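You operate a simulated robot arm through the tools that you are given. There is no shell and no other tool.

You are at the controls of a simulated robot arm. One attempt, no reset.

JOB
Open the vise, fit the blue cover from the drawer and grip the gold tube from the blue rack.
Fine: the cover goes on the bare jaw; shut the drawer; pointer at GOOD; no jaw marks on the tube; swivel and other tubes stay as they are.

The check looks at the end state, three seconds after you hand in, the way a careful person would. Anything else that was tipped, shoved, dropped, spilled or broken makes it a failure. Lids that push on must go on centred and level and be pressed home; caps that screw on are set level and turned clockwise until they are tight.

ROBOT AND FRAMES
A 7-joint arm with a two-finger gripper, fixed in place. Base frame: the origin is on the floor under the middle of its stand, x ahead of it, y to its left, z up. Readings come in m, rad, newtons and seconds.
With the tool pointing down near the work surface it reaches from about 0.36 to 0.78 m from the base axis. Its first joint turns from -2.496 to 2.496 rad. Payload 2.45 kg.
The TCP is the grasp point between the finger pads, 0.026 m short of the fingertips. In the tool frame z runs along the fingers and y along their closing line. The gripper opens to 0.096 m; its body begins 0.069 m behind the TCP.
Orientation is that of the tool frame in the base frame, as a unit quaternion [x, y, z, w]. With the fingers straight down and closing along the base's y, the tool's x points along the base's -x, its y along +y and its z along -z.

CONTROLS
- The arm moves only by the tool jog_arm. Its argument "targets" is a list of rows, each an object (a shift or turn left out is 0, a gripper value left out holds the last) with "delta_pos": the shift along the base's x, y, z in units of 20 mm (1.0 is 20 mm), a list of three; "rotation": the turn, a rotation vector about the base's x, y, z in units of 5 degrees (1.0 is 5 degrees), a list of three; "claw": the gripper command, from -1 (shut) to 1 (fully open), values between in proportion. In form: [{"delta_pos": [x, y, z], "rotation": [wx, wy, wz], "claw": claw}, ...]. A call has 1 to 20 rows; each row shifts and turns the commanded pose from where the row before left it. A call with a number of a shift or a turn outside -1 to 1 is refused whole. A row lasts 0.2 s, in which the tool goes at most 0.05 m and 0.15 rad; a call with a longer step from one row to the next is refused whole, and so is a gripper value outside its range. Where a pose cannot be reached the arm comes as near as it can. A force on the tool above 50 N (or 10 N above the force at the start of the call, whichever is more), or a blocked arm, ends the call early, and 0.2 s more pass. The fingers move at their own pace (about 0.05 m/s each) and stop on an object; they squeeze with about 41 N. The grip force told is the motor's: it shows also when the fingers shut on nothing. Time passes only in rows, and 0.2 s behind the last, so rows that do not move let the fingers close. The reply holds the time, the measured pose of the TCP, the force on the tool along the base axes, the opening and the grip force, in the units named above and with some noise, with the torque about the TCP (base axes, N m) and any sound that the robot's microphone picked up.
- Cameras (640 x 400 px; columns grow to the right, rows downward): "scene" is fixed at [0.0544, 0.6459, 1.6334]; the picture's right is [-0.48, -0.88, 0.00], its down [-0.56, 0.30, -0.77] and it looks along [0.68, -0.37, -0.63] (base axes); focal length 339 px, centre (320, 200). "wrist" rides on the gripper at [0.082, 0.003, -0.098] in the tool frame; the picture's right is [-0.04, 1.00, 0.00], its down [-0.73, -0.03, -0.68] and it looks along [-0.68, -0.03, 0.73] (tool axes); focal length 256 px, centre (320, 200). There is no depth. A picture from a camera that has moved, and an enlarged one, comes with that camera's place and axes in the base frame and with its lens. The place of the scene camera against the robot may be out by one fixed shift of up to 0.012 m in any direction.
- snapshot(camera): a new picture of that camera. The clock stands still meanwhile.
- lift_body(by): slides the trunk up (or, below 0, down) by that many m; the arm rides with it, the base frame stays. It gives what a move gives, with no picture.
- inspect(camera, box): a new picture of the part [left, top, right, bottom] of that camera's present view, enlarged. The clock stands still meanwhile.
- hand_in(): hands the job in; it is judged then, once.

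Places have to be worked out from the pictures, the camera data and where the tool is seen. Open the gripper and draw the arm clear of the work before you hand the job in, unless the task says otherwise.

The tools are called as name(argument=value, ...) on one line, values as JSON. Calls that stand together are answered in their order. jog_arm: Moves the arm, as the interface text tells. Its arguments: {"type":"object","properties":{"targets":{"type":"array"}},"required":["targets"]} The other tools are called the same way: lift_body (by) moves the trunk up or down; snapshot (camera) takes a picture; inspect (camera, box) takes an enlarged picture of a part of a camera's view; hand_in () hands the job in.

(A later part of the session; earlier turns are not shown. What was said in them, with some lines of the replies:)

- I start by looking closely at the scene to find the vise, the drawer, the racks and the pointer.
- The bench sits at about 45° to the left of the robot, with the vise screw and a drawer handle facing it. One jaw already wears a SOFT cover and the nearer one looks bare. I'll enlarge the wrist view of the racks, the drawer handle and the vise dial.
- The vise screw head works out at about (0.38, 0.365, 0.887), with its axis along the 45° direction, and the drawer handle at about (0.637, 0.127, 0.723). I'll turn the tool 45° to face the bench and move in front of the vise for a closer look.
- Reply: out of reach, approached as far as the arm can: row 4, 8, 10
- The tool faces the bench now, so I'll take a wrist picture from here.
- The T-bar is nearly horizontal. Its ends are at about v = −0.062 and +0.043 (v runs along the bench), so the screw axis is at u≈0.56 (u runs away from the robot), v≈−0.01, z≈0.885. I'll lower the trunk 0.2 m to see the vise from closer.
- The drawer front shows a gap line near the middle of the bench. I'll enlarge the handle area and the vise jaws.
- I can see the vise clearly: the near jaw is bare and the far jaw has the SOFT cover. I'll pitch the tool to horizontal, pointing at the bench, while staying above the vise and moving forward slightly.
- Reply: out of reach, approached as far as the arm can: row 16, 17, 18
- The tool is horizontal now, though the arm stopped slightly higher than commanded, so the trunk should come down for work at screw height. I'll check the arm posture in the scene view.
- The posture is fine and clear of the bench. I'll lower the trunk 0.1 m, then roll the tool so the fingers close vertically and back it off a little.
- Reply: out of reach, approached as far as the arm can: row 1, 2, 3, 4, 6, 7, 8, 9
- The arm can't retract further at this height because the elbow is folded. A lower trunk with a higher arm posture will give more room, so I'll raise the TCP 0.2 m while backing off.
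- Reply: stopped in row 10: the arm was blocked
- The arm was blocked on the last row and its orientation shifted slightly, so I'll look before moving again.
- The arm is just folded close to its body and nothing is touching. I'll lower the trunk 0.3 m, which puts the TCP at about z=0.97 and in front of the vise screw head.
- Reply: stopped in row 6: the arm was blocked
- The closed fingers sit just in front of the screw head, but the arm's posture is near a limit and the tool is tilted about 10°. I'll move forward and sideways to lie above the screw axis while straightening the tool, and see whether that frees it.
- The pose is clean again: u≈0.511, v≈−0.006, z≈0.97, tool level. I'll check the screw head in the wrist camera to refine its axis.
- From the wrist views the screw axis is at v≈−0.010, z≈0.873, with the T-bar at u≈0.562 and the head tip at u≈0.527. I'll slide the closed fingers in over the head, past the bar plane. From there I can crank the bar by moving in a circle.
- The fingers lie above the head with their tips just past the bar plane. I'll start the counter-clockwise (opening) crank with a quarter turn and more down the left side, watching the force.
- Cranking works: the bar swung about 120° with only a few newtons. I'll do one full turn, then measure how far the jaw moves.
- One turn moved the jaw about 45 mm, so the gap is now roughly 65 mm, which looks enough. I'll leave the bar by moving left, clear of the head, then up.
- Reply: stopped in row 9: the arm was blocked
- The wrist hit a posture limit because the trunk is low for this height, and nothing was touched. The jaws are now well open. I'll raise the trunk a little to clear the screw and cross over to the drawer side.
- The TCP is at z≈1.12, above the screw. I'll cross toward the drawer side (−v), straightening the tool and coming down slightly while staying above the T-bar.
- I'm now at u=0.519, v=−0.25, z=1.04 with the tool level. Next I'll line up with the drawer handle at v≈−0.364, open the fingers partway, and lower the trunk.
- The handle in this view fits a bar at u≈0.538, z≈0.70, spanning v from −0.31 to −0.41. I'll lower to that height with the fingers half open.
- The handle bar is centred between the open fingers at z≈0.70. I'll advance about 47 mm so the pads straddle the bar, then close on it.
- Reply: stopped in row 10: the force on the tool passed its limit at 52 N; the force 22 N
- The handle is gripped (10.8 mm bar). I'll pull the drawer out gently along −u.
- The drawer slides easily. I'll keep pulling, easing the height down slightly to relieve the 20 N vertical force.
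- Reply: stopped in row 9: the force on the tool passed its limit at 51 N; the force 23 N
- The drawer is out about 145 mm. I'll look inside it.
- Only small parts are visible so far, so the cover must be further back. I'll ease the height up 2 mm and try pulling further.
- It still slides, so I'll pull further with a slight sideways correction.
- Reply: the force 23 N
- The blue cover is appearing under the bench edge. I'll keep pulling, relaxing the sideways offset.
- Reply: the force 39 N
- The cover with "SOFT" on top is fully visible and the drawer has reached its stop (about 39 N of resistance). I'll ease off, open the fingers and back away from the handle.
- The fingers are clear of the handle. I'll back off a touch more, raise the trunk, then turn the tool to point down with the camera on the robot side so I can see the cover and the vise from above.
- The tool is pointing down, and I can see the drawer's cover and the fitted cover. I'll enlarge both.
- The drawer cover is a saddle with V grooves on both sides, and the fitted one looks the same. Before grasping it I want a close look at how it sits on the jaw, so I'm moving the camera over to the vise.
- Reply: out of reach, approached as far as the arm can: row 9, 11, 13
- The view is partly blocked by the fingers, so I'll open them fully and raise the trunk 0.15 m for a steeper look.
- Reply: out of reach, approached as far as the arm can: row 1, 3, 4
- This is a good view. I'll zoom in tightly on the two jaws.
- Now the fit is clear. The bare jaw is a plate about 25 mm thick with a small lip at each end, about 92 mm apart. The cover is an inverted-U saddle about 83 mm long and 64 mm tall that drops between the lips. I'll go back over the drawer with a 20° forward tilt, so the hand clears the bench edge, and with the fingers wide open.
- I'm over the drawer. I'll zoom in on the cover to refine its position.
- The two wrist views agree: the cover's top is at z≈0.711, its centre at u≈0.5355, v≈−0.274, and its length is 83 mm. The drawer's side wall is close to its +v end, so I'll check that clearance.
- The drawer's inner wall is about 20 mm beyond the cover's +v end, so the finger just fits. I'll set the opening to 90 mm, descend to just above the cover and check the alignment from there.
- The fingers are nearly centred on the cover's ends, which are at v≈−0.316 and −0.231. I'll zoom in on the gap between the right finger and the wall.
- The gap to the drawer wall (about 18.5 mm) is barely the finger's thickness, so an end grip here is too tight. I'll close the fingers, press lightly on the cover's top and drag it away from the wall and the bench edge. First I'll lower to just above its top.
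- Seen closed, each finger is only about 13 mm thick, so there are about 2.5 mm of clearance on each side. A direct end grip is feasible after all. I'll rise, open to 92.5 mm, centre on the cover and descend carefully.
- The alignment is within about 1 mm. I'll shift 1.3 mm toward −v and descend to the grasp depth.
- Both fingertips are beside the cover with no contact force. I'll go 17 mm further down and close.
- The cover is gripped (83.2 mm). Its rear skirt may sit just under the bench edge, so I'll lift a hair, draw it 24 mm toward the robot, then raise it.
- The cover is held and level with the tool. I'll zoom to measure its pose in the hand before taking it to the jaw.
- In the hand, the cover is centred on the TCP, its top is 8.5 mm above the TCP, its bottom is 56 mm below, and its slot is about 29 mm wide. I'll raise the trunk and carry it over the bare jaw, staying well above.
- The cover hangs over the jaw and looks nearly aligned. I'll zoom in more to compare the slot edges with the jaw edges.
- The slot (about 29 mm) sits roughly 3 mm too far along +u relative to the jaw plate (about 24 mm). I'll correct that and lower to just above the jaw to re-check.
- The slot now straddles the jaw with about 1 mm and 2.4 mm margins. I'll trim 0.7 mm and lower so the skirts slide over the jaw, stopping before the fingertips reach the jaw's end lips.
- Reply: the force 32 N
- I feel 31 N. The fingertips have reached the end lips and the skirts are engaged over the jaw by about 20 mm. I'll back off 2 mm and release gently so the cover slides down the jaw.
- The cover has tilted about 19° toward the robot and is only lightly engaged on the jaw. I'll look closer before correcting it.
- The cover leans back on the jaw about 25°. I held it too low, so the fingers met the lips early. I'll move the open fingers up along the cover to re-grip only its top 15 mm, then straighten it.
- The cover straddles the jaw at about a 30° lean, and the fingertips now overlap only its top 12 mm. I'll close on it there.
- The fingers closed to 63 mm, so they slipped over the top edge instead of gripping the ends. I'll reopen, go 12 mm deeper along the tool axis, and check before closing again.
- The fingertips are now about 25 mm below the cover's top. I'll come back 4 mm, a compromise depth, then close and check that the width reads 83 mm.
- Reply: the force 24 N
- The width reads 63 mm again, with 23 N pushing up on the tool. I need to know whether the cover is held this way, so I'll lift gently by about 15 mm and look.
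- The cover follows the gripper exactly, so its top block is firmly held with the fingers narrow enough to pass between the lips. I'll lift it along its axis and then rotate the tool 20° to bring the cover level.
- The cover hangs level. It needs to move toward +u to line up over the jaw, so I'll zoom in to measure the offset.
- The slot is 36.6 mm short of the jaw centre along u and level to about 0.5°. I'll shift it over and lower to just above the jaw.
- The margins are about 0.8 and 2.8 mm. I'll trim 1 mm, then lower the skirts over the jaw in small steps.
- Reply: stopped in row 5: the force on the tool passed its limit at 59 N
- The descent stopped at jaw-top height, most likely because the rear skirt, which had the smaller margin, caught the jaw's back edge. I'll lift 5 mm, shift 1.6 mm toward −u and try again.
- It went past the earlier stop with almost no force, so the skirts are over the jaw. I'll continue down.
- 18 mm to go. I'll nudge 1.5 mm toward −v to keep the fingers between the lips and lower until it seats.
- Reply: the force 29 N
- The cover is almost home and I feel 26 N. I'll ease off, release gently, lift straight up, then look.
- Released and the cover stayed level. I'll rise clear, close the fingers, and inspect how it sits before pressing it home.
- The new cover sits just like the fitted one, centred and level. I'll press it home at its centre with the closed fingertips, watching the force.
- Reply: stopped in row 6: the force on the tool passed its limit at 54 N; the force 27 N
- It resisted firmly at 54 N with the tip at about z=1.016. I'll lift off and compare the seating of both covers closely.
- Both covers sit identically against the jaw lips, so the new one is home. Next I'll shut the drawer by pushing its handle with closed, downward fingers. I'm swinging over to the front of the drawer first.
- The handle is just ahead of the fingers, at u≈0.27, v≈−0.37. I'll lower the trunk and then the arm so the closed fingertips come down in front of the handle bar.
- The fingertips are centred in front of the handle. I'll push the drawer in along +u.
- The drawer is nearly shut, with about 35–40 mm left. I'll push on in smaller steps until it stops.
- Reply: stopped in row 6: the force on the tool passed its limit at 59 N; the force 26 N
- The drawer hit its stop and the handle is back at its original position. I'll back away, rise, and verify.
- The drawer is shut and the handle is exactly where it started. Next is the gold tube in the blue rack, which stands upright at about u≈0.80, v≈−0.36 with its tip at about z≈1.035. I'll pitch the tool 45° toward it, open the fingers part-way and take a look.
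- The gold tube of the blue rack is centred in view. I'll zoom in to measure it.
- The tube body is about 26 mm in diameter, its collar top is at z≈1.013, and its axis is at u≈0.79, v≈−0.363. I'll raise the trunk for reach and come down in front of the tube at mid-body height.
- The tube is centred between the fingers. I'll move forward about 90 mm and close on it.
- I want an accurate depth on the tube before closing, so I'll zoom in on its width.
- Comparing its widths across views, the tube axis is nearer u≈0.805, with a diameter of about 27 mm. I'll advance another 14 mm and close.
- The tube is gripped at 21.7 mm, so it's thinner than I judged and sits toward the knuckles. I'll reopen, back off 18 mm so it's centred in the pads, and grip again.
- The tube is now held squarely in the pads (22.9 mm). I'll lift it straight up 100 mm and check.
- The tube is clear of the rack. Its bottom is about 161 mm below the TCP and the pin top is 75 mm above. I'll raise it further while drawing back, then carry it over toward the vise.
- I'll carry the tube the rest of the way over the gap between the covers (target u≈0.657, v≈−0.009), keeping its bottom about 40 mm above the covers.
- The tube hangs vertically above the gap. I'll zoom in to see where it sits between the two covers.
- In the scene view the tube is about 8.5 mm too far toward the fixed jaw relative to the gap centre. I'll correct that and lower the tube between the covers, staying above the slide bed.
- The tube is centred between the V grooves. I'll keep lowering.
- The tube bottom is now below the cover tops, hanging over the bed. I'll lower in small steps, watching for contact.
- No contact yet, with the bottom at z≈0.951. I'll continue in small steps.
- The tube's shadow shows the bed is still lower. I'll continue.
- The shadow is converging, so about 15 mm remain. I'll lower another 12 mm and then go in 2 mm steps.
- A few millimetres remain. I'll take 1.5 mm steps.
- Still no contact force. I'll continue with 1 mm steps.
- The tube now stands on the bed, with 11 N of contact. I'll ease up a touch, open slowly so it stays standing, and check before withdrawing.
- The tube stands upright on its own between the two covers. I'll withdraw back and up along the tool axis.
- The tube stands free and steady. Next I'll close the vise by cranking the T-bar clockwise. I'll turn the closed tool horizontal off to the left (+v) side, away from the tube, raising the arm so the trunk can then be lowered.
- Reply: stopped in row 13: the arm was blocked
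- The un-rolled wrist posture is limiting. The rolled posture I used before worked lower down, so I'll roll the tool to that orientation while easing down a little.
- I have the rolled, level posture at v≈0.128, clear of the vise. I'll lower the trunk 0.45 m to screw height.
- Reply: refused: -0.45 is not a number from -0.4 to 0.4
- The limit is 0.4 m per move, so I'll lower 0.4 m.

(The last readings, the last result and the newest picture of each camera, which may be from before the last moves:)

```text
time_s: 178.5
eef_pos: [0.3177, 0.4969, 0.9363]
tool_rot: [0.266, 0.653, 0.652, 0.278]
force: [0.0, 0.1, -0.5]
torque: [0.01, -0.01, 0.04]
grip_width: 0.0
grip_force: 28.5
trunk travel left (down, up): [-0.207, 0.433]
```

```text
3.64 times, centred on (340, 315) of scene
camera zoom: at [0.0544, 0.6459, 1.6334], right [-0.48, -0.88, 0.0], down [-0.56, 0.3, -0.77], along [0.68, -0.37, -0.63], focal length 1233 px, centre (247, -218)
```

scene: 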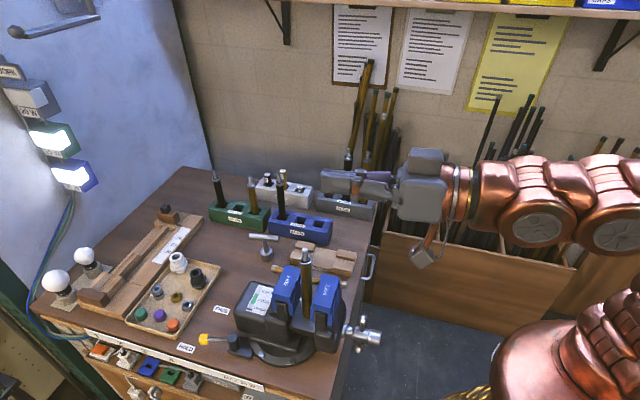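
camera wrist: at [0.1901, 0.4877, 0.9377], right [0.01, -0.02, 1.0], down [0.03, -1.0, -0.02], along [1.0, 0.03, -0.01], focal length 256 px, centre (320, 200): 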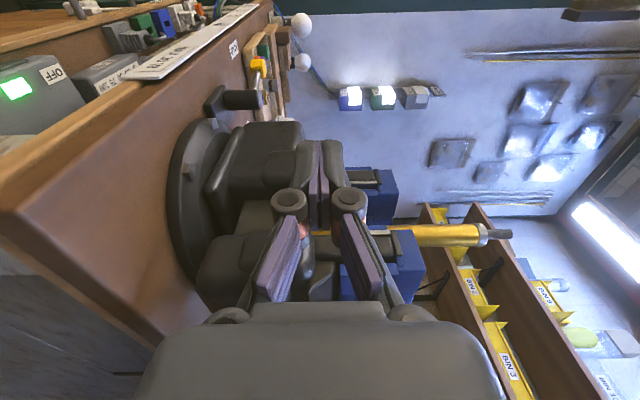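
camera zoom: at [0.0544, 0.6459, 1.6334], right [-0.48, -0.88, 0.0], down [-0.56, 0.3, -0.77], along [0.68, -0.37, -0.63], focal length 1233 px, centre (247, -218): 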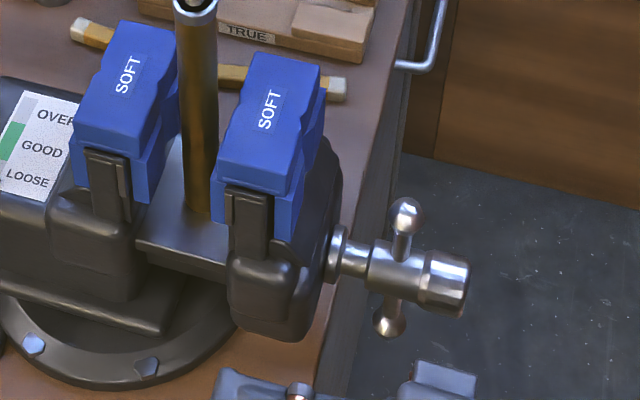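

The T-bar is nearly vertical at u≈0.5245, so the screw moves about 29 mm per turn. I'll raise the arm a bit and lower the trunk for a better posture, then move in from the left of the bar.

jog_arm(targets=[{"delta_pos": [0, 0, 1]}, {"delta_pos": [0, 0, 1]}, {"delta_pos": [0, 0, 1]}, {"delta_pos": [0, 0, 1]}, {"delta_pos": [0, 0, 1]}, {"delta_pos": [0, 0, 1]}])

lift_body(by=-0.15)

jog_arm(targets=[{"delta_pos": [-0.47, -0.47, 0]}, {"delta_pos": [-0.47, -0.47, 0]}, {"delta_pos": [-0.47, -0.47, 0]}, {"delta_pos": [-0.47, -0.47, 0]}, {"delta_pos": [-0.47, -0.47, 0]}, {}])

```text
time_s: 179.9
eef_pos: [0.3192, 0.4975, 1.057]
tool_rot: [0.266, 0.654, 0.651, 0.278]
force: [0.0, -0.9, -0.1]
torque: [-0.01, -0.01, 0.02]
grip_width: 0.0
grip_force: 28.5
trunk travel left (down, up): [-0.207, 0.433]
```

```text
time_s: 181.7
eef_pos: [0.319, 0.4976, 0.9085]
tool_rot: [0.266, 0.653, 0.652, 0.278]
force: [0.5, -0.2, -0.4]
torque: [0.01, 0.01, 0.0]
grip_width: 0.0001
grip_force: 28.3
trunk travel left (down, up): [-0.057, 0.583]
```

```text
time_s: 183.1
eef_pos: [0.2705, 0.4491, 0.905]
tool_rot: [0.266, 0.653, 0.652, 0.278]
force: [-0.2, -0.1, 0.3]
torque: [-0.01, 0.0, -0.03]
grip_width: 0.0001
grip_force: 28.1
trunk travel left (down, up): [-0.057, 0.583]
```

I reached u=0.509 at z=0.905, left of the screw. I'll check the bar in the wrist view.

snapshot(camera="wrist")

inspect(camera="scene", box=[290, 280, 410, 370])

```text
taken
camera wrist: at [0.1433, 0.4404, 0.9078], right [0.01, -0.02, 1.0], down [0.03, -1.0, -0.02], along [1.0, 0.03, -0.01], focal length 256 px, centre (320, 200)
```

wrist: 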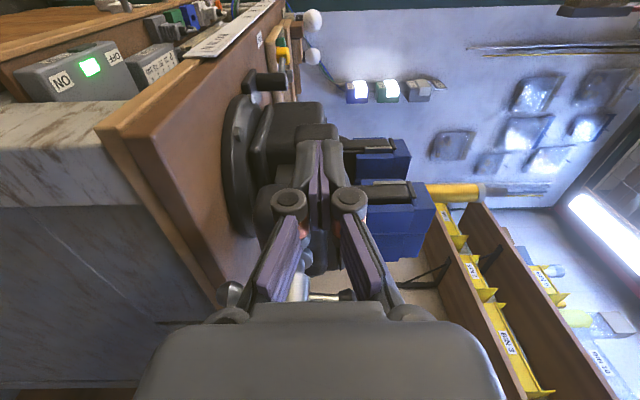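

```text
4.44 times, centred on (350, 325) of scene
camera zoom: at [0.0544, 0.6459, 1.6334], right [-0.48, -0.88, 0.0], down [-0.56, 0.3, -0.77], along [0.68, -0.37, -0.63], focal length 1507 px, centre (187, -356)
```

zoom: 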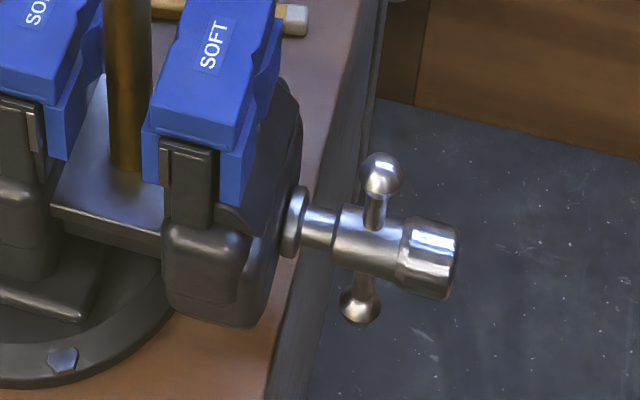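

The way is clear. I'll move in sideways to just left of the upper bar end, over the screw head.

jog_arm(targets=[{"delta_pos": [0.6, -0.6, 0]}, {"delta_pos": [0.6, -0.6, 0]}, {"delta_pos": [0.6, -0.6, 0]}, {"delta_pos": [0.6, -0.6, 0]}, {"delta_pos": [0.6, -0.6, 0]}, {"delta_pos": [0.5, -0.5, 0]}, {}])

snapshot(camera="wrist")

inspect(camera="scene", box=[290, 270, 410, 370])

```text
time_s: 184.7
eef_pos: [0.3441, 0.3797, 0.9071]
tool_rot: [0.266, 0.653, 0.652, 0.279]
force: [0.8, -0.7, 0.4]
torque: [0.0, 0.01, -0.02]
grip_width: 0.0001
grip_force: 28.1
trunk travel left (down, up): [-0.057, 0.583]
```

```text
taken
camera wrist: at [0.2149, 0.3703, 0.9081], right [0.01, -0.02, 1.0], down [0.03, -1.0, -0.02], along [1.0, 0.03, -0.01], focal length 256 px, centre (320, 200)
```

wrist: 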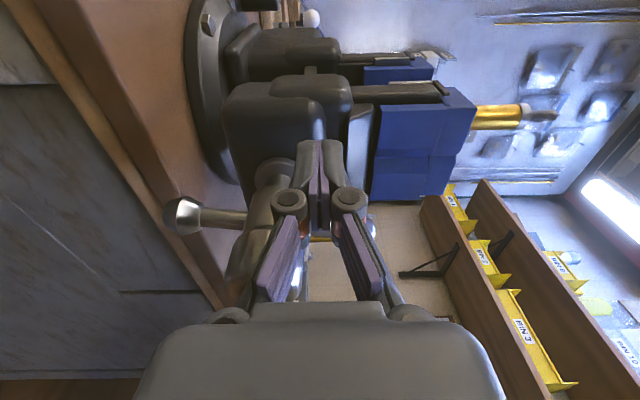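

```text
4.00 times, centred on (350, 320) of scene
camera zoom: at [0.0544, 0.6459, 1.6334], right [-0.48, -0.88, 0.0], down [-0.56, 0.3, -0.77], along [0.68, -0.37, -0.63], focal length 1356 px, centre (200, -280)
```

zoom: 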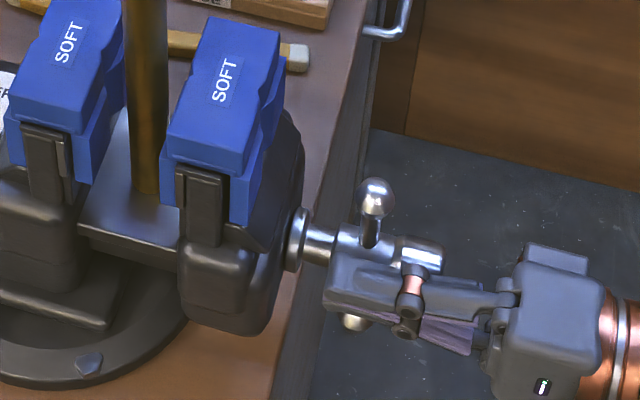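

The rod is at the upper left of the bar (θ≈46°). I'll crank clockwise about 100° first, with a slight forward follow, and check what the tube does.

jog_arm(targets=[{"delta_pos": [0.467, -0.467, 0.2]}, {"delta_pos": [0.509, -0.509, 0.26]}, {"delta_pos": [0.593, -0.481, 0]}, {"delta_pos": [0.565, -0.453, -0.26]}, {"delta_pos": [0.47, -0.358, -0.49]}, {"delta_pos": [0.325, -0.213, -0.665]}, {"delta_pos": [0.151, -0.039, -0.75]}])

inspect(camera="scene", box=[245, 230, 405, 360])

inspect(camera="scene", box=[265, 240, 345, 325])

```text
time_s: 186.3
eef_pos: [0.4035, 0.3292, 0.873]
tool_rot: [0.266, 0.654, 0.652, 0.278]
force: [0.0, 1.1, 0.4]
torque: [-0.01, -0.01, -0.01]
grip_width: 0.0
grip_force: 28.5
trunk travel left (down, up): [-0.057, 0.583]
```

```text
3.08 times, centred on (325, 295) of scene
camera zoom: at [0.0544, 0.6459, 1.6334], right [-0.48, -0.88, 0.0], down [-0.56, 0.3, -0.77], along [0.68, -0.37, -0.63], focal length 1043 px, centre (305, -92)
```

zoom: 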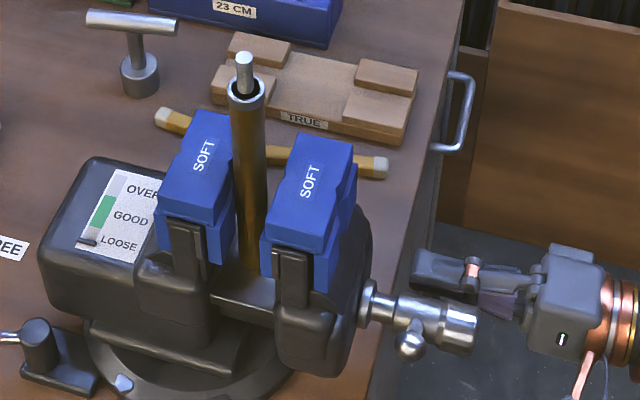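

```text
4.71 times, centred on (305, 282) of scene
camera zoom: at [0.0544, 0.6459, 1.6334], right [-0.48, -0.88, 0.0], down [-0.56, 0.3, -0.77], along [0.68, -0.37, -0.63], focal length 1596 px, centre (391, -188)
```

zoom: 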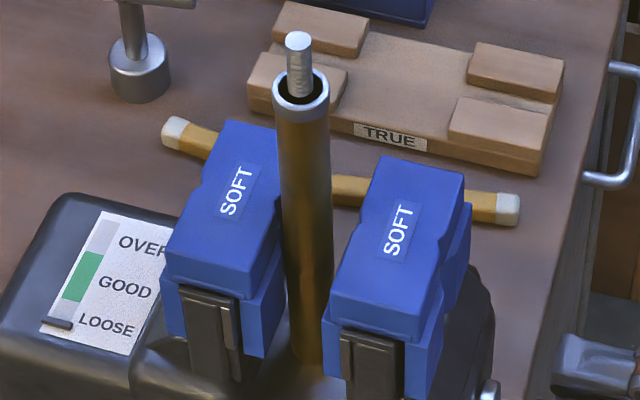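

The bed carries the tube along with the moving jaw, and the tube is still upright. It's now within a few mm of the fixed cover's V. I'll continue another 80° slowly.

jog_arm(targets=[{"delta_pos": [-0.039, 0.151, -0.75]}, {"delta_pos": [-0.213, 0.325, -0.665]}, {"delta_pos": [-0.358, 0.47, -0.49]}, {"delta_pos": [-0.453, 0.565, -0.26]}])

inspect(camera="scene", box=[245, 230, 405, 360])

inspect(camera="scene", box=[265, 240, 345, 325])

```text
time_s: 187.3
eef_pos: [0.3817, 0.3598, 0.8318]
tool_rot: [0.265, 0.654, 0.652, 0.278]
force: [0.1, -0.5, -0.5]
torque: [0.01, 0.0, 0.0]
grip_width: 0.0
grip_force: 28.6
trunk travel left (down, up): [-0.057, 0.583]
```

```text
3.08 times, centred on (325, 295) of scene
camera zoom: at [0.0544, 0.6459, 1.6334], right [-0.48, -0.88, 0.0], down [-0.56, 0.3, -0.77], along [0.68, -0.37, -0.63], focal length 1043 px, centre (305, -92)
```

zoom: 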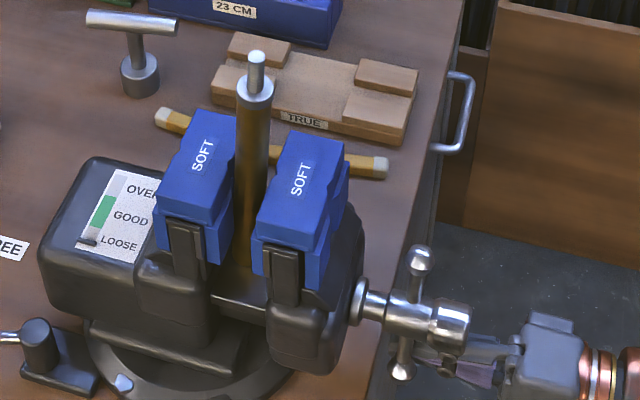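

```text
4.71 times, centred on (305, 282) of scene
camera zoom: at [0.0544, 0.6459, 1.6334], right [-0.48, -0.88, 0.0], down [-0.56, 0.3, -0.77], along [0.68, -0.37, -0.63], focal length 1596 px, centre (391, -188)
```

zoom: 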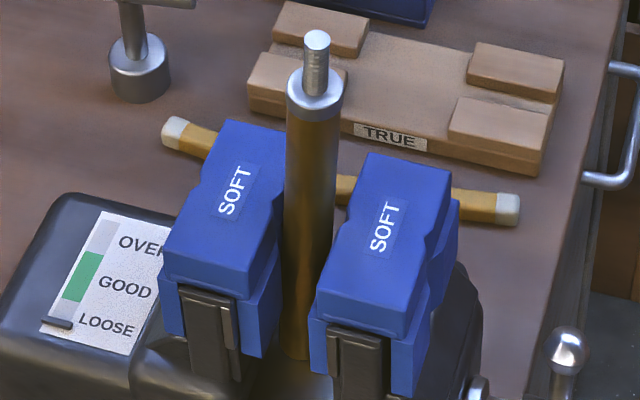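

As expected, the tube leans a few degrees toward the moving cover while its base drags, and both V grooves are closing on it. I'll go on in a smaller step.

jog_arm(targets=[{"delta_pos": [-0.481, 0.593, 0]}, {"delta_pos": [-0.453, 0.565, 0.26]}])

inspect(camera="scene", box=[265, 240, 345, 325])

snapshot(camera="wrist")

```text
time_s: 187.9
eef_pos: [0.3627, 0.3837, 0.8346]
tool_rot: [0.266, 0.654, 0.652, 0.278]
force: [-0.3, -0.4, -0.4]
torque: [0.04, 0.02, -0.02]
grip_width: 0.0
grip_force: 28.3
trunk travel left (down, up): [-0.057, 0.583]
```

```text
4.71 times, centred on (305, 282) of scene
camera zoom: at [0.0544, 0.6459, 1.6334], right [-0.48, -0.88, 0.0], down [-0.56, 0.3, -0.77], along [0.68, -0.37, -0.63], focal length 1596 px, centre (391, -188)
```

zoom: 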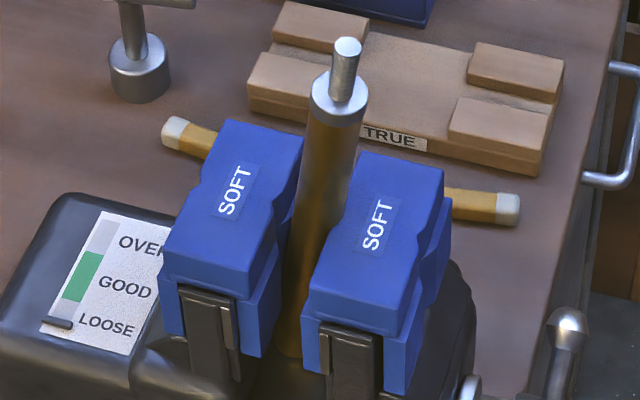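

```text
taken
camera wrist: at [0.2344, 0.3736, 0.8362], right [0.01, -0.02, 1.0], down [0.04, -1.0, -0.02], along [1.0, 0.04, -0.01], focal length 256 px, centre (320, 200)
```

wrist: 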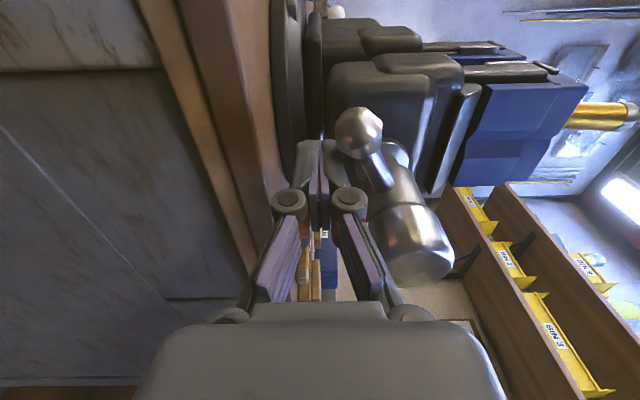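

The lean is about 7.5°, which should be its maximum. From here the closing grooves should straighten it. I'll advance just 20° and look.

jog_arm(targets=[{"delta_pos": [-0.358, 0.47, 0.49]}])

inspect(camera="scene", box=[265, 240, 345, 325])

```text
time_s: 188.3
eef_pos: [0.357, 0.3938, 0.8449]
tool_rot: [0.267, 0.653, 0.652, 0.278]
force: [-0.5, 0.1, -1.0]
torque: [0.0, -0.03, 0.01]
grip_width: 0.0001
grip_force: 28.3
trunk travel left (down, up): [-0.057, 0.583]
```

```text
4.71 times, centred on (305, 282) of scene
camera zoom: at [0.0544, 0.6459, 1.6334], right [-0.48, -0.88, 0.0], down [-0.56, 0.3, -0.77], along [0.68, -0.37, -0.63], focal length 1596 px, centre (391, -188)
```

zoom: 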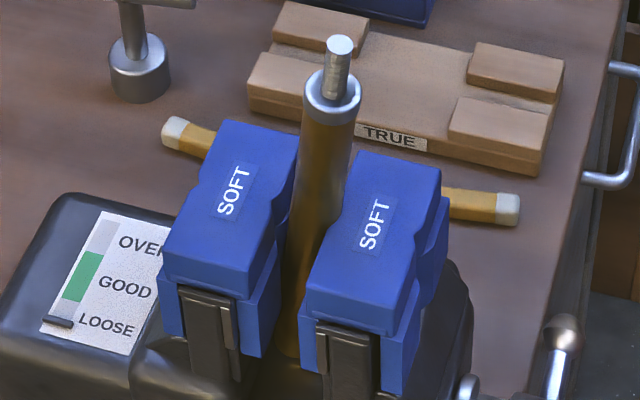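

It is straightening, so I'll continue.

jog_arm(targets=[{"delta_pos": [-0.213, 0.325, 0.665]}])

inspect(camera="scene", box=[265, 240, 345, 325])

```text
time_s: 188.7
eef_pos: [0.3512, 0.401, 0.8595]
tool_rot: [0.266, 0.654, 0.651, 0.278]
force: [0.4, -0.4, -1.3]
torque: [-0.03, -0.02, -0.01]
grip_width: 0.0001
grip_force: 28.2
trunk travel left (down, up): [-0.057, 0.583]
```

```text
4.71 times, centred on (305, 282) of scene
camera zoom: at [0.0544, 0.6459, 1.6334], right [-0.48, -0.88, 0.0], down [-0.56, 0.3, -0.77], along [0.68, -0.37, -0.63], focal length 1596 px, centre (391, -188)
```

zoom: 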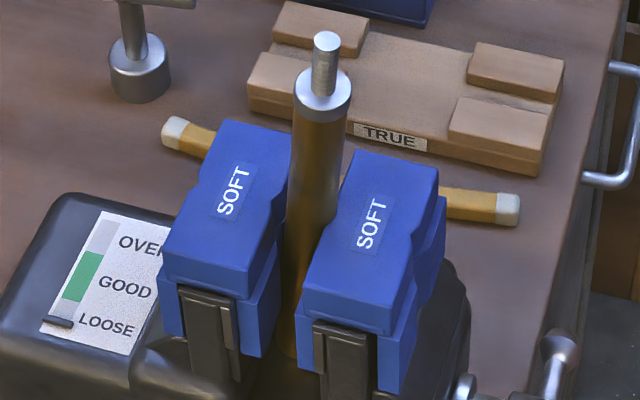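

jog_arm(targets=[{"delta_pos": [-0.039, 0.151, 0.75]}])

inspect(camera="scene", box=[265, 240, 345, 325])

```text
time_s: 189.1
eef_pos: [0.3517, 0.4036, 0.8745]
tool_rot: [0.267, 0.653, 0.652, 0.279]
force: [-1.1, -0.3, 0.0]
torque: [0.02, 0.04, 0.01]
grip_width: 0.0001
grip_force: 28.4
trunk travel left (down, up): [-0.057, 0.583]
```

```text
4.71 times, centred on (305, 282) of scene
camera zoom: at [0.0544, 0.6459, 1.6334], right [-0.48, -0.88, 0.0], down [-0.56, 0.3, -0.77], along [0.68, -0.37, -0.63], focal length 1596 px, centre (391, -188)
```

zoom: 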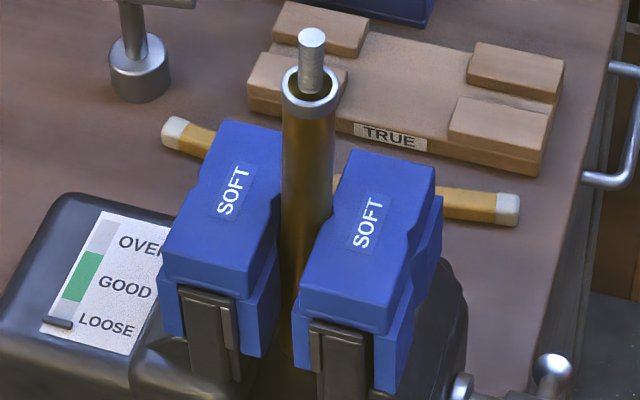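

jog_arm(targets=[{"delta_pos": [0.151, -0.039, 0.75]}])

inspect(camera="scene", box=[265, 240, 345, 325])

```text
time_s: 189.5
eef_pos: [0.3553, 0.4032, 0.8887]
tool_rot: [0.266, 0.653, 0.653, 0.279]
force: [-0.2, -0.7, 0.0]
torque: [0.02, 0.03, -0.02]
grip_width: 0.0
grip_force: 28.2
trunk travel left (down, up): [-0.057, 0.583]
```

```text
4.71 times, centred on (305, 282) of scene
camera zoom: at [0.0544, 0.6459, 1.6334], right [-0.48, -0.88, 0.0], down [-0.56, 0.3, -0.77], along [0.68, -0.37, -0.63], focal length 1596 px, centre (391, -188)
```

zoom: 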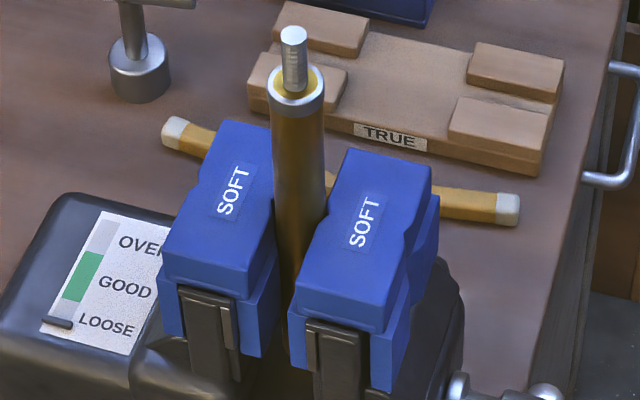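

The tube is nearly vertical and both grooves are just about touching it. I'm going to 10° steps now, watching the force and the pointer.

jog_arm(targets=[{"delta_pos": [0.141, -0.085, 0.35]}, {}])

inspect(camera="scene", box=[255, 240, 345, 325])

```text
time_s: 190.1
eef_pos: [0.3561, 0.4006, 0.8959]
tool_rot: [0.266, 0.653, 0.652, 0.279]
force: [-0.9, 1.3, -0.8]
torque: [-0.01, 0.01, -0.01]
grip_width: 0.0
grip_force: 28.1
trunk travel left (down, up): [-0.057, 0.583]
```

```text
4.71 times, centred on (300, 282) of scene
camera zoom: at [0.0544, 0.6459, 1.6334], right [-0.48, -0.88, 0.0], down [-0.56, 0.3, -0.77], along [0.68, -0.37, -0.63], focal length 1596 px, centre (414, -188)
```

zoom: 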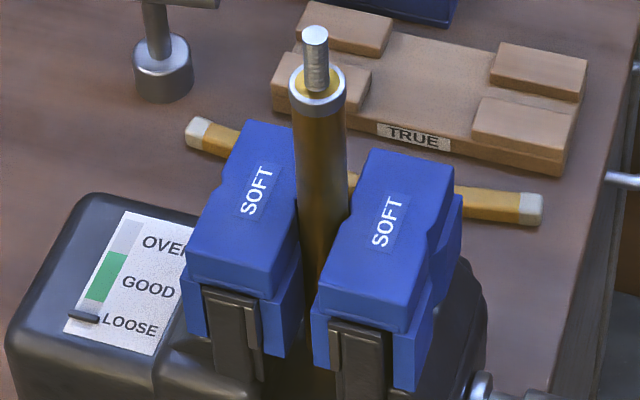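

The pointer has just begun to rise off LOOSE, so the tube is being gripped. I'll continue in small steps.

jog_arm(targets=[{"delta_pos": [0.184, -0.128, 0.315]}, {}])

inspect(camera="scene", box=[235, 240, 325, 325])

```text
time_s: 190.7
eef_pos: [0.3614, 0.3982, 0.9022]
tool_rot: [0.267, 0.654, 0.652, 0.278]
force: [1.4, -0.4, -6.0]
torque: [0.03, 0.11, -0.01]
grip_width: 0.0002
grip_force: 28.5
trunk travel left (down, up): [-0.057, 0.583]
```

```text
4.71 times, centred on (280, 282) of scene
camera zoom: at [0.0544, 0.6459, 1.6334], right [-0.48, -0.88, 0.0], down [-0.56, 0.3, -0.77], along [0.68, -0.37, -0.63], focal length 1596 px, centre (508, -188)
```

zoom: 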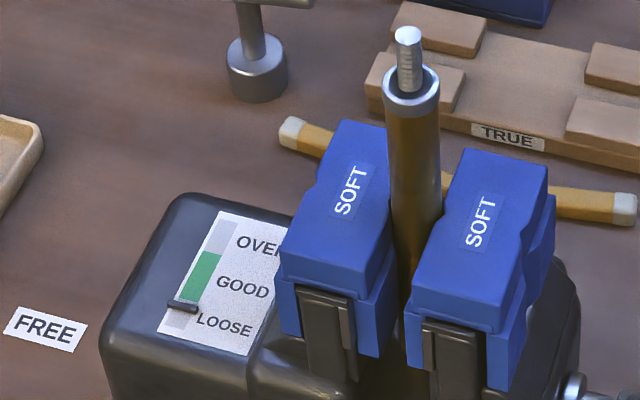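

The pointer is at the lower edge of the green. I'll give it another 10° and zoom in on the dial.

jog_arm(targets=[{"delta_pos": [0.205, -0.177, 0.27]}, {}])

inspect(camera="scene", box=[255, 275, 305, 320])

inspect(camera="scene", box=[265, 240, 345, 325])

```text
time_s: 191.3
eef_pos: [0.3646, 0.3936, 0.9096]
tool_rot: [0.266, 0.653, 0.652, 0.278]
force: [0.5, 0.0, -0.2]
torque: [-0.01, -0.01, 0.06]
grip_width: 0.0
grip_force: 28.0
trunk travel left (down, up): [-0.057, 0.583]
```

```text
8.89 times, centred on (280, 298) of scene
camera zoom: at [0.0544, 0.6459, 1.6334], right [-0.48, -0.88, 0.0], down [-0.56, 0.3, -0.77], along [0.68, -0.37, -0.63], focal length 3014 px, centre (676, -667)
```

zoom: 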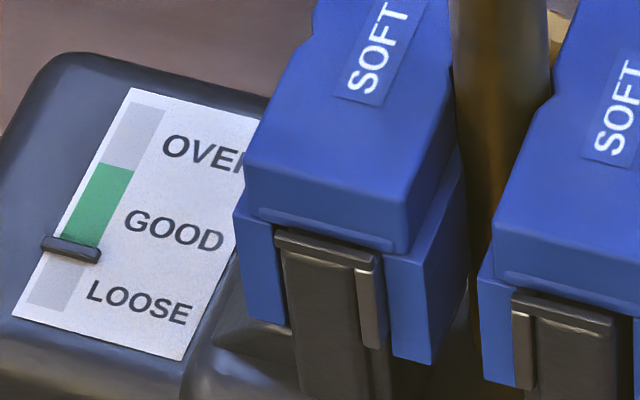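

```text
4.71 times, centred on (305, 282) of scene
camera zoom: at [0.0544, 0.6459, 1.6334], right [-0.48, -0.88, 0.0], down [-0.56, 0.3, -0.77], along [0.68, -0.37, -0.63], focal length 1596 px, centre (391, -188)
```

zoom: 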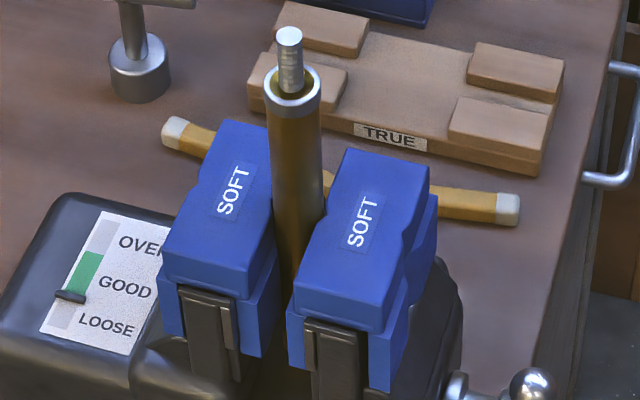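

The pointer has reached the bottom edge of the green. I'll advance another 10°.

jog_arm(targets=[{"delta_pos": [0.237, -0.209, 0.22]}, {}])

inspect(camera="scene", box=[255, 275, 305, 320])

inspect(camera="scene", box=[290, 240, 410, 370])

```text
time_s: 191.9
eef_pos: [0.369, 0.3916, 0.9122]
tool_rot: [0.266, 0.654, 0.651, 0.279]
force: [-1.5, 1.8, -2.5]
torque: [0.0, 0.04, 0.05]
grip_width: 0.0
grip_force: 28.6
trunk travel left (down, up): [-0.057, 0.583]
```

```text
8.89 times, centred on (280, 298) of scene
camera zoom: at [0.0544, 0.6459, 1.6334], right [-0.48, -0.88, 0.0], down [-0.56, 0.3, -0.77], along [0.68, -0.37, -0.63], focal length 3014 px, centre (676, -667)
```

zoom: 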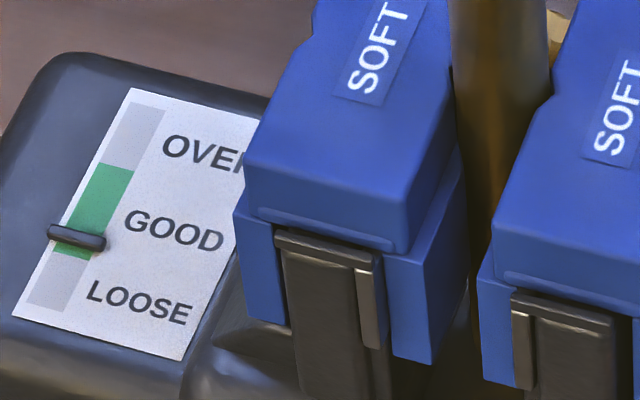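

```text
3.08 times, centred on (350, 305) of scene
camera zoom: at [0.0544, 0.6459, 1.6334], right [-0.48, -0.88, 0.0], down [-0.56, 0.3, -0.77], along [0.68, -0.37, -0.63], focal length 1043 px, centre (228, -123)
```

zoom: 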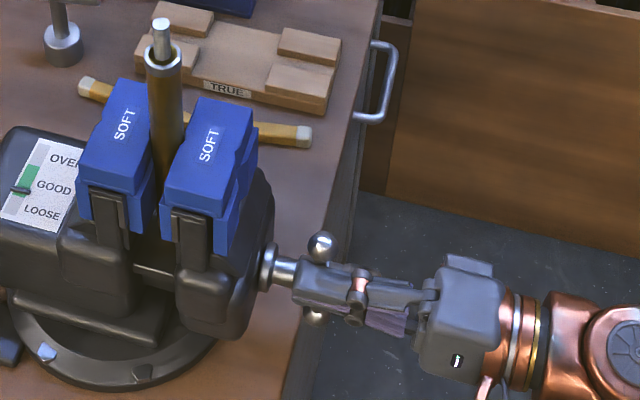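

The pointer is now inside the green, in its lower quarter. One more 10° step should bring it nearer the middle.

jog_arm(targets=[{"delta_pos": [0.261, -0.233, 0.16]}, {}])

inspect(camera="scene", box=[255, 275, 305, 320])

```text
time_s: 192.5
eef_pos: [0.3748, 0.3837, 0.9174]
tool_rot: [0.266, 0.652, 0.652, 0.279]
force: [-1.0, 1.9, 0.0]
torque: [-0.02, 0.0, 0.03]
grip_width: 0.0
grip_force: 28.4
trunk travel left (down, up): [-0.057, 0.583]
```

```text
8.89 times, centred on (280, 298) of scene
camera zoom: at [0.0544, 0.6459, 1.6334], right [-0.48, -0.88, 0.0], down [-0.56, 0.3, -0.77], along [0.68, -0.37, -0.63], focal length 3014 px, centre (676, -667)
```

zoom: 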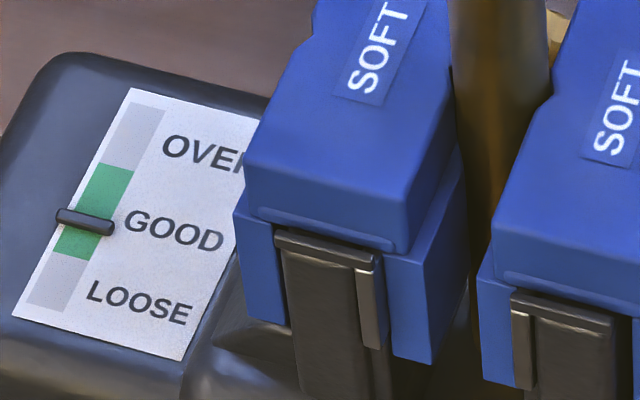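

The pointer sits in the middle of the green beside GOOD. I'll back the fingers off the bar to the left without disturbing it, then check everything.

jog_arm(targets=[{"delta_pos": [-0.3, 0.3, 0.1]}, {"delta_pos": [-0.6, 0.6, 0.1]}, {"delta_pos": [-0.7, 0.7, 0]}, {"delta_pos": [-0.7, 0.7, 0]}, {"delta_pos": [-0.7, 0.7, 0]}, {"delta_pos": [-0.7, 0.7, 0]}, {"delta_pos": [-0.7, 0.7, 0]}, {}])

inspect(camera="scene", box=[255, 275, 305, 320])

inspect(camera="scene", box=[250, 225, 390, 345])

```text
time_s: 194.3
eef_pos: [0.2865, 0.4715, 0.9214]
tool_rot: [0.266, 0.653, 0.652, 0.278]
force: [-0.5, -0.3, 0.6]
torque: [0.02, -0.02, -0.03]
grip_width: 0.0
grip_force: 28.8
trunk travel left (down, up): [-0.057, 0.583]
```

```text
8.89 times, centred on (280, 298) of scene
camera zoom: at [0.0544, 0.6459, 1.6334], right [-0.48, -0.88, 0.0], down [-0.56, 0.3, -0.77], along [0.68, -0.37, -0.63], focal length 3014 px, centre (676, -667)
```

zoom: 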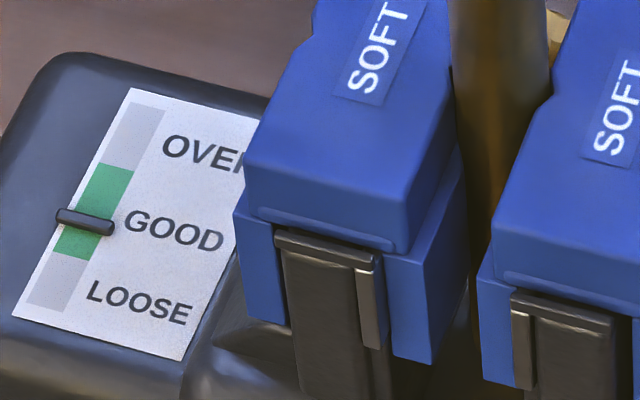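

```text
3.33 times, centred on (320, 285) of scene
camera zoom: at [0.0544, 0.6459, 1.6334], right [-0.48, -0.88, 0.0], down [-0.56, 0.3, -0.77], along [0.68, -0.37, -0.63], focal length 1130 px, centre (320, -83)
```

zoom: 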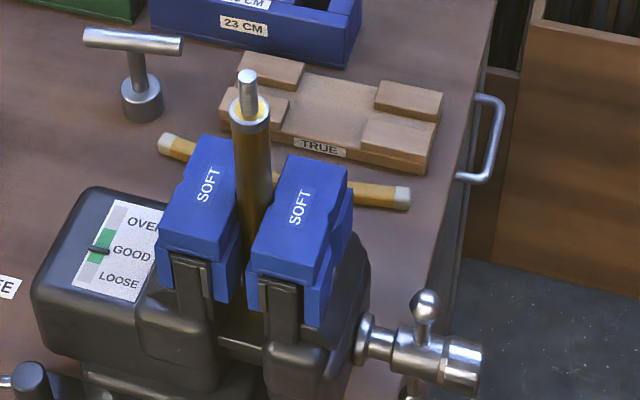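

The pointer holds at GOOD after letting go, and the tube stands vertical between both covers. I'll raise the arm clear and take a look from above to verify everything.

lift_body(by=0.4)

jog_arm(targets=[{"delta_pos": [0.1, -0.1, 0], "rotation": [-0.98, 0, 0.693]}, {"delta_pos": [0.1, -0.1, 0], "rotation": [-0.98, 0, 0.693]}, {"delta_pos": [0.1, -0.1, 0], "rotation": [-0.98, 0, 0.693]}, {"delta_pos": [0.1, -0.1, 0], "rotation": [-0.98, 0, 0.693]}, {"delta_pos": [0.0, -0.1, 0], "rotation": [-0.98, 0, 0.693]}, {"delta_pos": [0.0, -0.1, 0], "rotation": [-0.98, 0, 0.693]}, {"delta_pos": [0.0, -0.2, 0], "rotation": [-0.98, 0, 0.693]}, {"delta_pos": [0.0, -0.2, 0], "rotation": [-0.98, 0, 0.693]}, {"delta_pos": [0.0, -0.3, 0], "rotation": [-0.98, 0, 0.693]}, {"delta_pos": [0.0, -0.3, 0], "rotation": [-0.98, 0, 0.693]}, {"delta_pos": [0.0, -0.3, 0], "rotation": [-0.98, 0, 0.693]}, {"delta_pos": [0.0, -0.3, 0], "rotation": [-0.98, 0, 0.693]}, {"delta_pos": [0.0, -0.3, 0], "rotation": [-0.98, 0, 0.693]}, {"delta_pos": [0.0, -0.3, 0], "rotation": [-0.98, 0, 0.693]}, {"delta_pos": [0.0, -0.3, 0], "rotation": [-0.98, 0, 0.693]}, {"delta_pos": [0.0, -0.3, 0], "rotation": [-0.98, 0, 0.693]}, {"delta_pos": [0.0, -0.3, 0], "rotation": [-0.98, 0, 0.693]}, {"delta_pos": [0.0, -0.3, 0], "rotation": [-0.98, 0, 0.693]}, {"delta_pos": [0.0, -0.3, 0], "rotation": [-0.98, 0, 0.693]}, {"delta_pos": [0.0, -0.3, 0], "rotation": [-0.98, 0, 0.693]}])

snapshot(camera="wrist")

snapshot(camera="scene")

```text
time_s: 198.1
eef_pos: [0.2867, 0.4718, 1.3204]
tool_rot: [0.266, 0.653, 0.653, 0.277]
force: [-0.7, 1.2, -0.9]
torque: [-0.02, 0.0, -0.02]
grip_width: 0.0
grip_force: 28.9
trunk travel left (down, up): [-0.457, 0.183]
```

```text
time_s: 202.3
eef_pos: [0.2923, 0.4155, 1.3223]
tool_rot: [-0.18, 0.942, 0.259, 0.111]
force: [1.0, -0.2, 0.1]
torque: [-0.01, 0.0, -0.03]
grip_width: 0.0001
grip_force: 28.8
out of reach, approached as far as the arm can: row 14, 15, 16, 17, 18, 19, 20
trunk travel left (down, up): [-0.457, 0.183]
```

```text
taken
camera wrist: at [0.2028, 0.3447, 1.3816], right [-0.36, 0.81, 0.46], down [0.6, -0.17, 0.78], along [0.71, 0.56, -0.42], focal length 256 px, centre (320, 200)
```

wrist: 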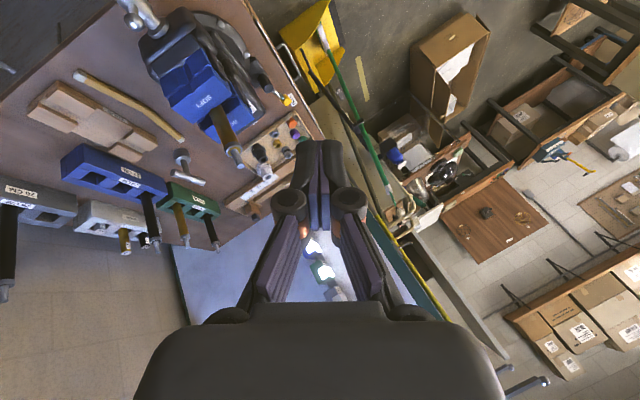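

```text
taken
```

scene: 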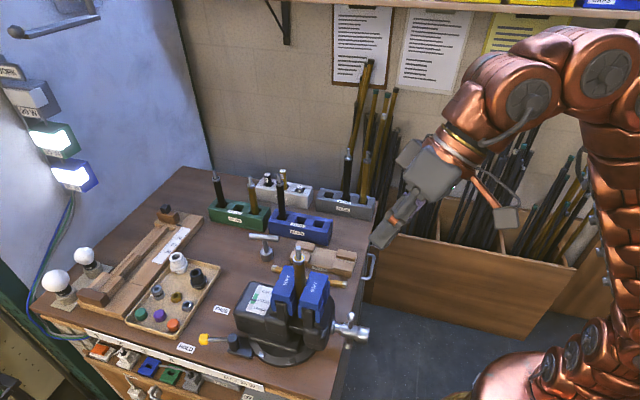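

This gives a good view of the whole bench, so I'll zoom in on the vise and the tube.

inspect(camera="wrist", box=[120, 10, 300, 180])

inspect(camera="wrist", box=[160, 40, 260, 170])

inspect(camera="scene", box=[180, 230, 380, 370])

inspect(camera="scene", box=[270, 240, 340, 325])

```text
2.35 times, centred on (210, 95) of wrist
camera zoom: at [0.2028, 0.3447, 1.3816], right [-0.36, 0.81, 0.46], down [0.6, -0.17, 0.78], along [0.71, 0.56, -0.42], focal length 602 px, centre (579, 447)
```

zoom: 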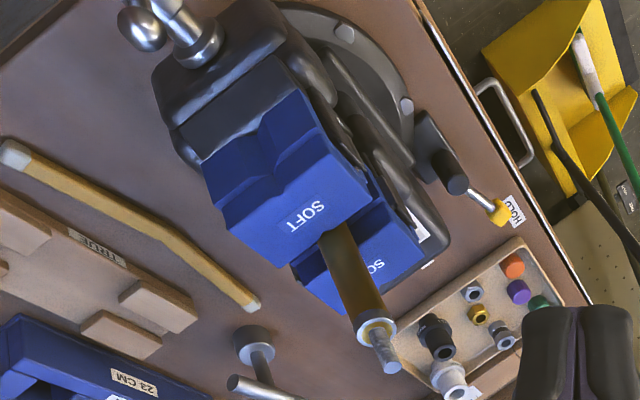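

```text
3.08 times, centred on (210, 105) of wrist
camera zoom: at [0.2028, 0.3447, 1.3816], right [-0.36, 0.81, 0.46], down [0.6, -0.17, 0.78], along [0.71, 0.56, -0.42], focal length 788 px, centre (658, 492)
```

zoom: 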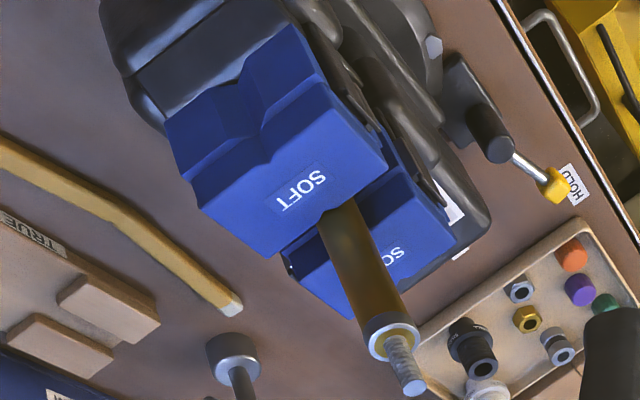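

```text
2.86 times, centred on (280, 300) of scene
camera zoom: at [0.0544, 0.6459, 1.6334], right [-0.48, -0.88, 0.0], down [-0.56, 0.3, -0.77], along [0.68, -0.37, -0.63], focal length 969 px, centre (434, -86)
```

zoom: 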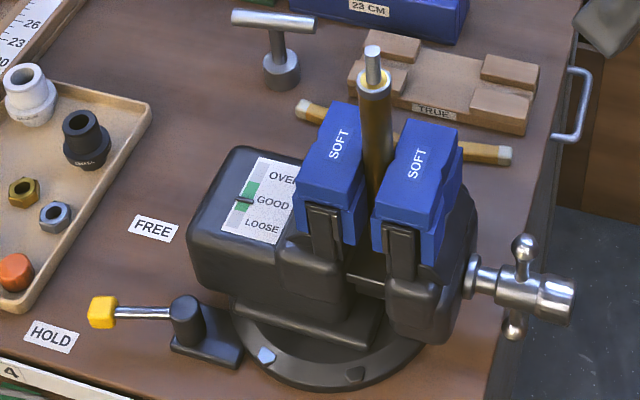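

```text
4.71 times, centred on (305, 282) of scene
camera zoom: at [0.0544, 0.6459, 1.6334], right [-0.48, -0.88, 0.0], down [-0.56, 0.3, -0.77], along [0.68, -0.37, -0.63], focal length 1596 px, centre (391, -188)
```

zoom: 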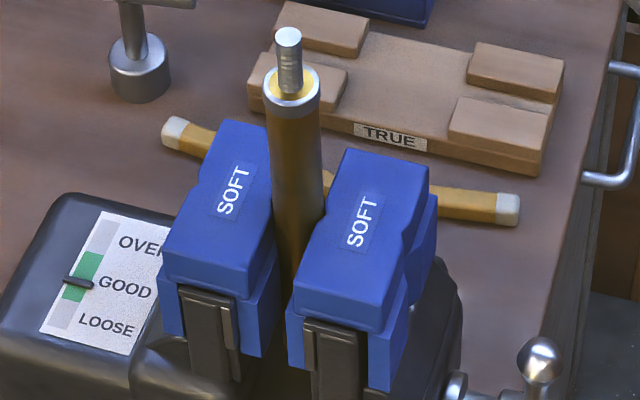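

Everything checks out: the tube is in both V grooves, the pointer is at GOOD, both covers are seated, the swivel lever is still at HOLD and the drawer is shut. I'll open the gripper and draw the arm well clear.

jog_arm(targets=[{"delta_pos": [0, -0.8, 0], "claw": 0.5}, {"delta_pos": [0, -0.8, 0], "claw": 0.5}, {"delta_pos": [0, -0.9, 0]}, {"delta_pos": [0, -0.9, 0]}, {"delta_pos": [0, -0.9, 0]}, {"delta_pos": [0, -0.9, 0]}, {"delta_pos": [0, -0.9, 0]}, {"delta_pos": [0, -0.9, 0]}, {"delta_pos": [0, -0.9, 0]}, {"delta_pos": [0, -0.9, 0]}, {"delta_pos": [0, -0.9, 0]}, {"delta_pos": [0, -0.9, 0]}])

snapshot(camera="scene")

inspect(camera="scene", box=[190, 130, 390, 255])

inspect(camera="scene", box=[255, 240, 345, 325])

```text
time_s: 204.9
eef_pos: [0.2903, 0.2032, 1.3229]
tool_rot: [-0.181, 0.942, 0.259, 0.111]
force: [0.0, -0.3, 0.0]
torque: [-0.02, 0.02, -0.03]
grip_width: 0.072
grip_force: 0.0
trunk travel left (down, up): [-0.457, 0.183]
```

```text
taken
```

scene: 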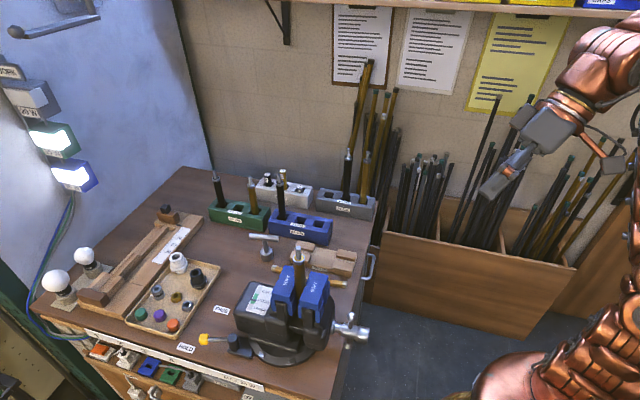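

```text
3.20 times, centred on (290, 192) of scene
camera zoom: at [0.0544, 0.6459, 1.6334], right [-0.48, -0.88, 0.0], down [-0.56, 0.3, -0.77], along [0.68, -0.37, -0.63], focal length 1085 px, centre (416, 224)
```

zoom: 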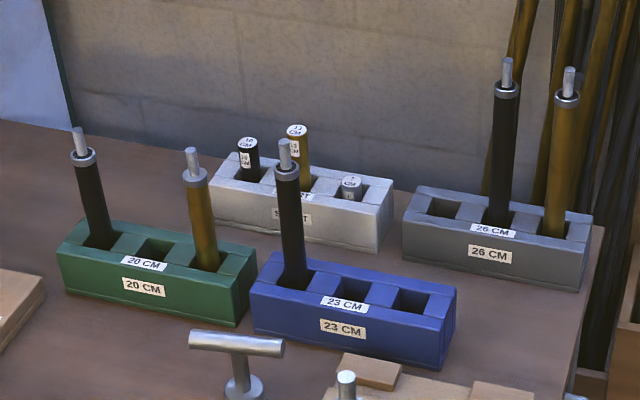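

```text
4.71 times, centred on (300, 282) of scene
camera zoom: at [0.0544, 0.6459, 1.6334], right [-0.48, -0.88, 0.0], down [-0.56, 0.3, -0.77], along [0.68, -0.37, -0.63], focal length 1596 px, centre (414, -188)
```

zoom: 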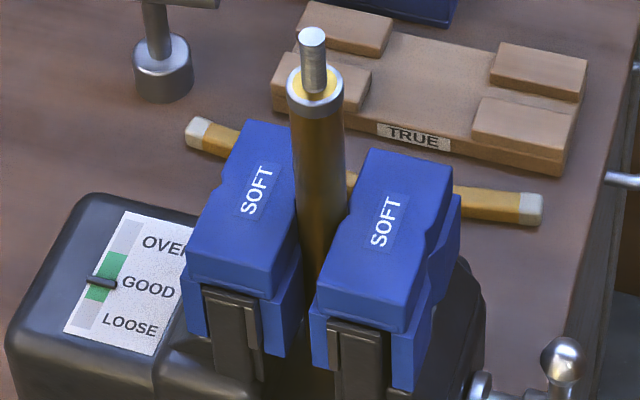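

The gold tube is gripped upright between the two soft covers with the pointer at GOOD. The other tubes are in their racks, the drawer is shut, the swivel still reads HOLD, and the arm is clear with the gripper open. I'm handing in the job.

hand_in()

```text
The job is handed in.
```

The job is handed in. The gold tube from the blue rack is gripped upright in the vise between the two soft blue covers.

- **Vise:** The pointer reads GOOD, in the middle of the green, and it held there after I let go of the handle.
- **Cover:** The blue cover from the drawer is on the bare jaw. I pressed it home, and it looks seated the same way as the one on the other jaw.
- **Tube:** It sits in the V groove of both covers, so no bare metal touches it. It leaned about 7° while the jaws were closing, then straightened as they tightened.
- **Everything else:** The drawer is shut and the swivel lever is still at HOLD. The other tubes are in their racks, and the arm is clear with the gripper open.

My first try at fitting the cover failed: it tilted on the jaw when I released it. I re-gripped it, levelled it and set it down properly, and saw no damage to the cover or jaw.
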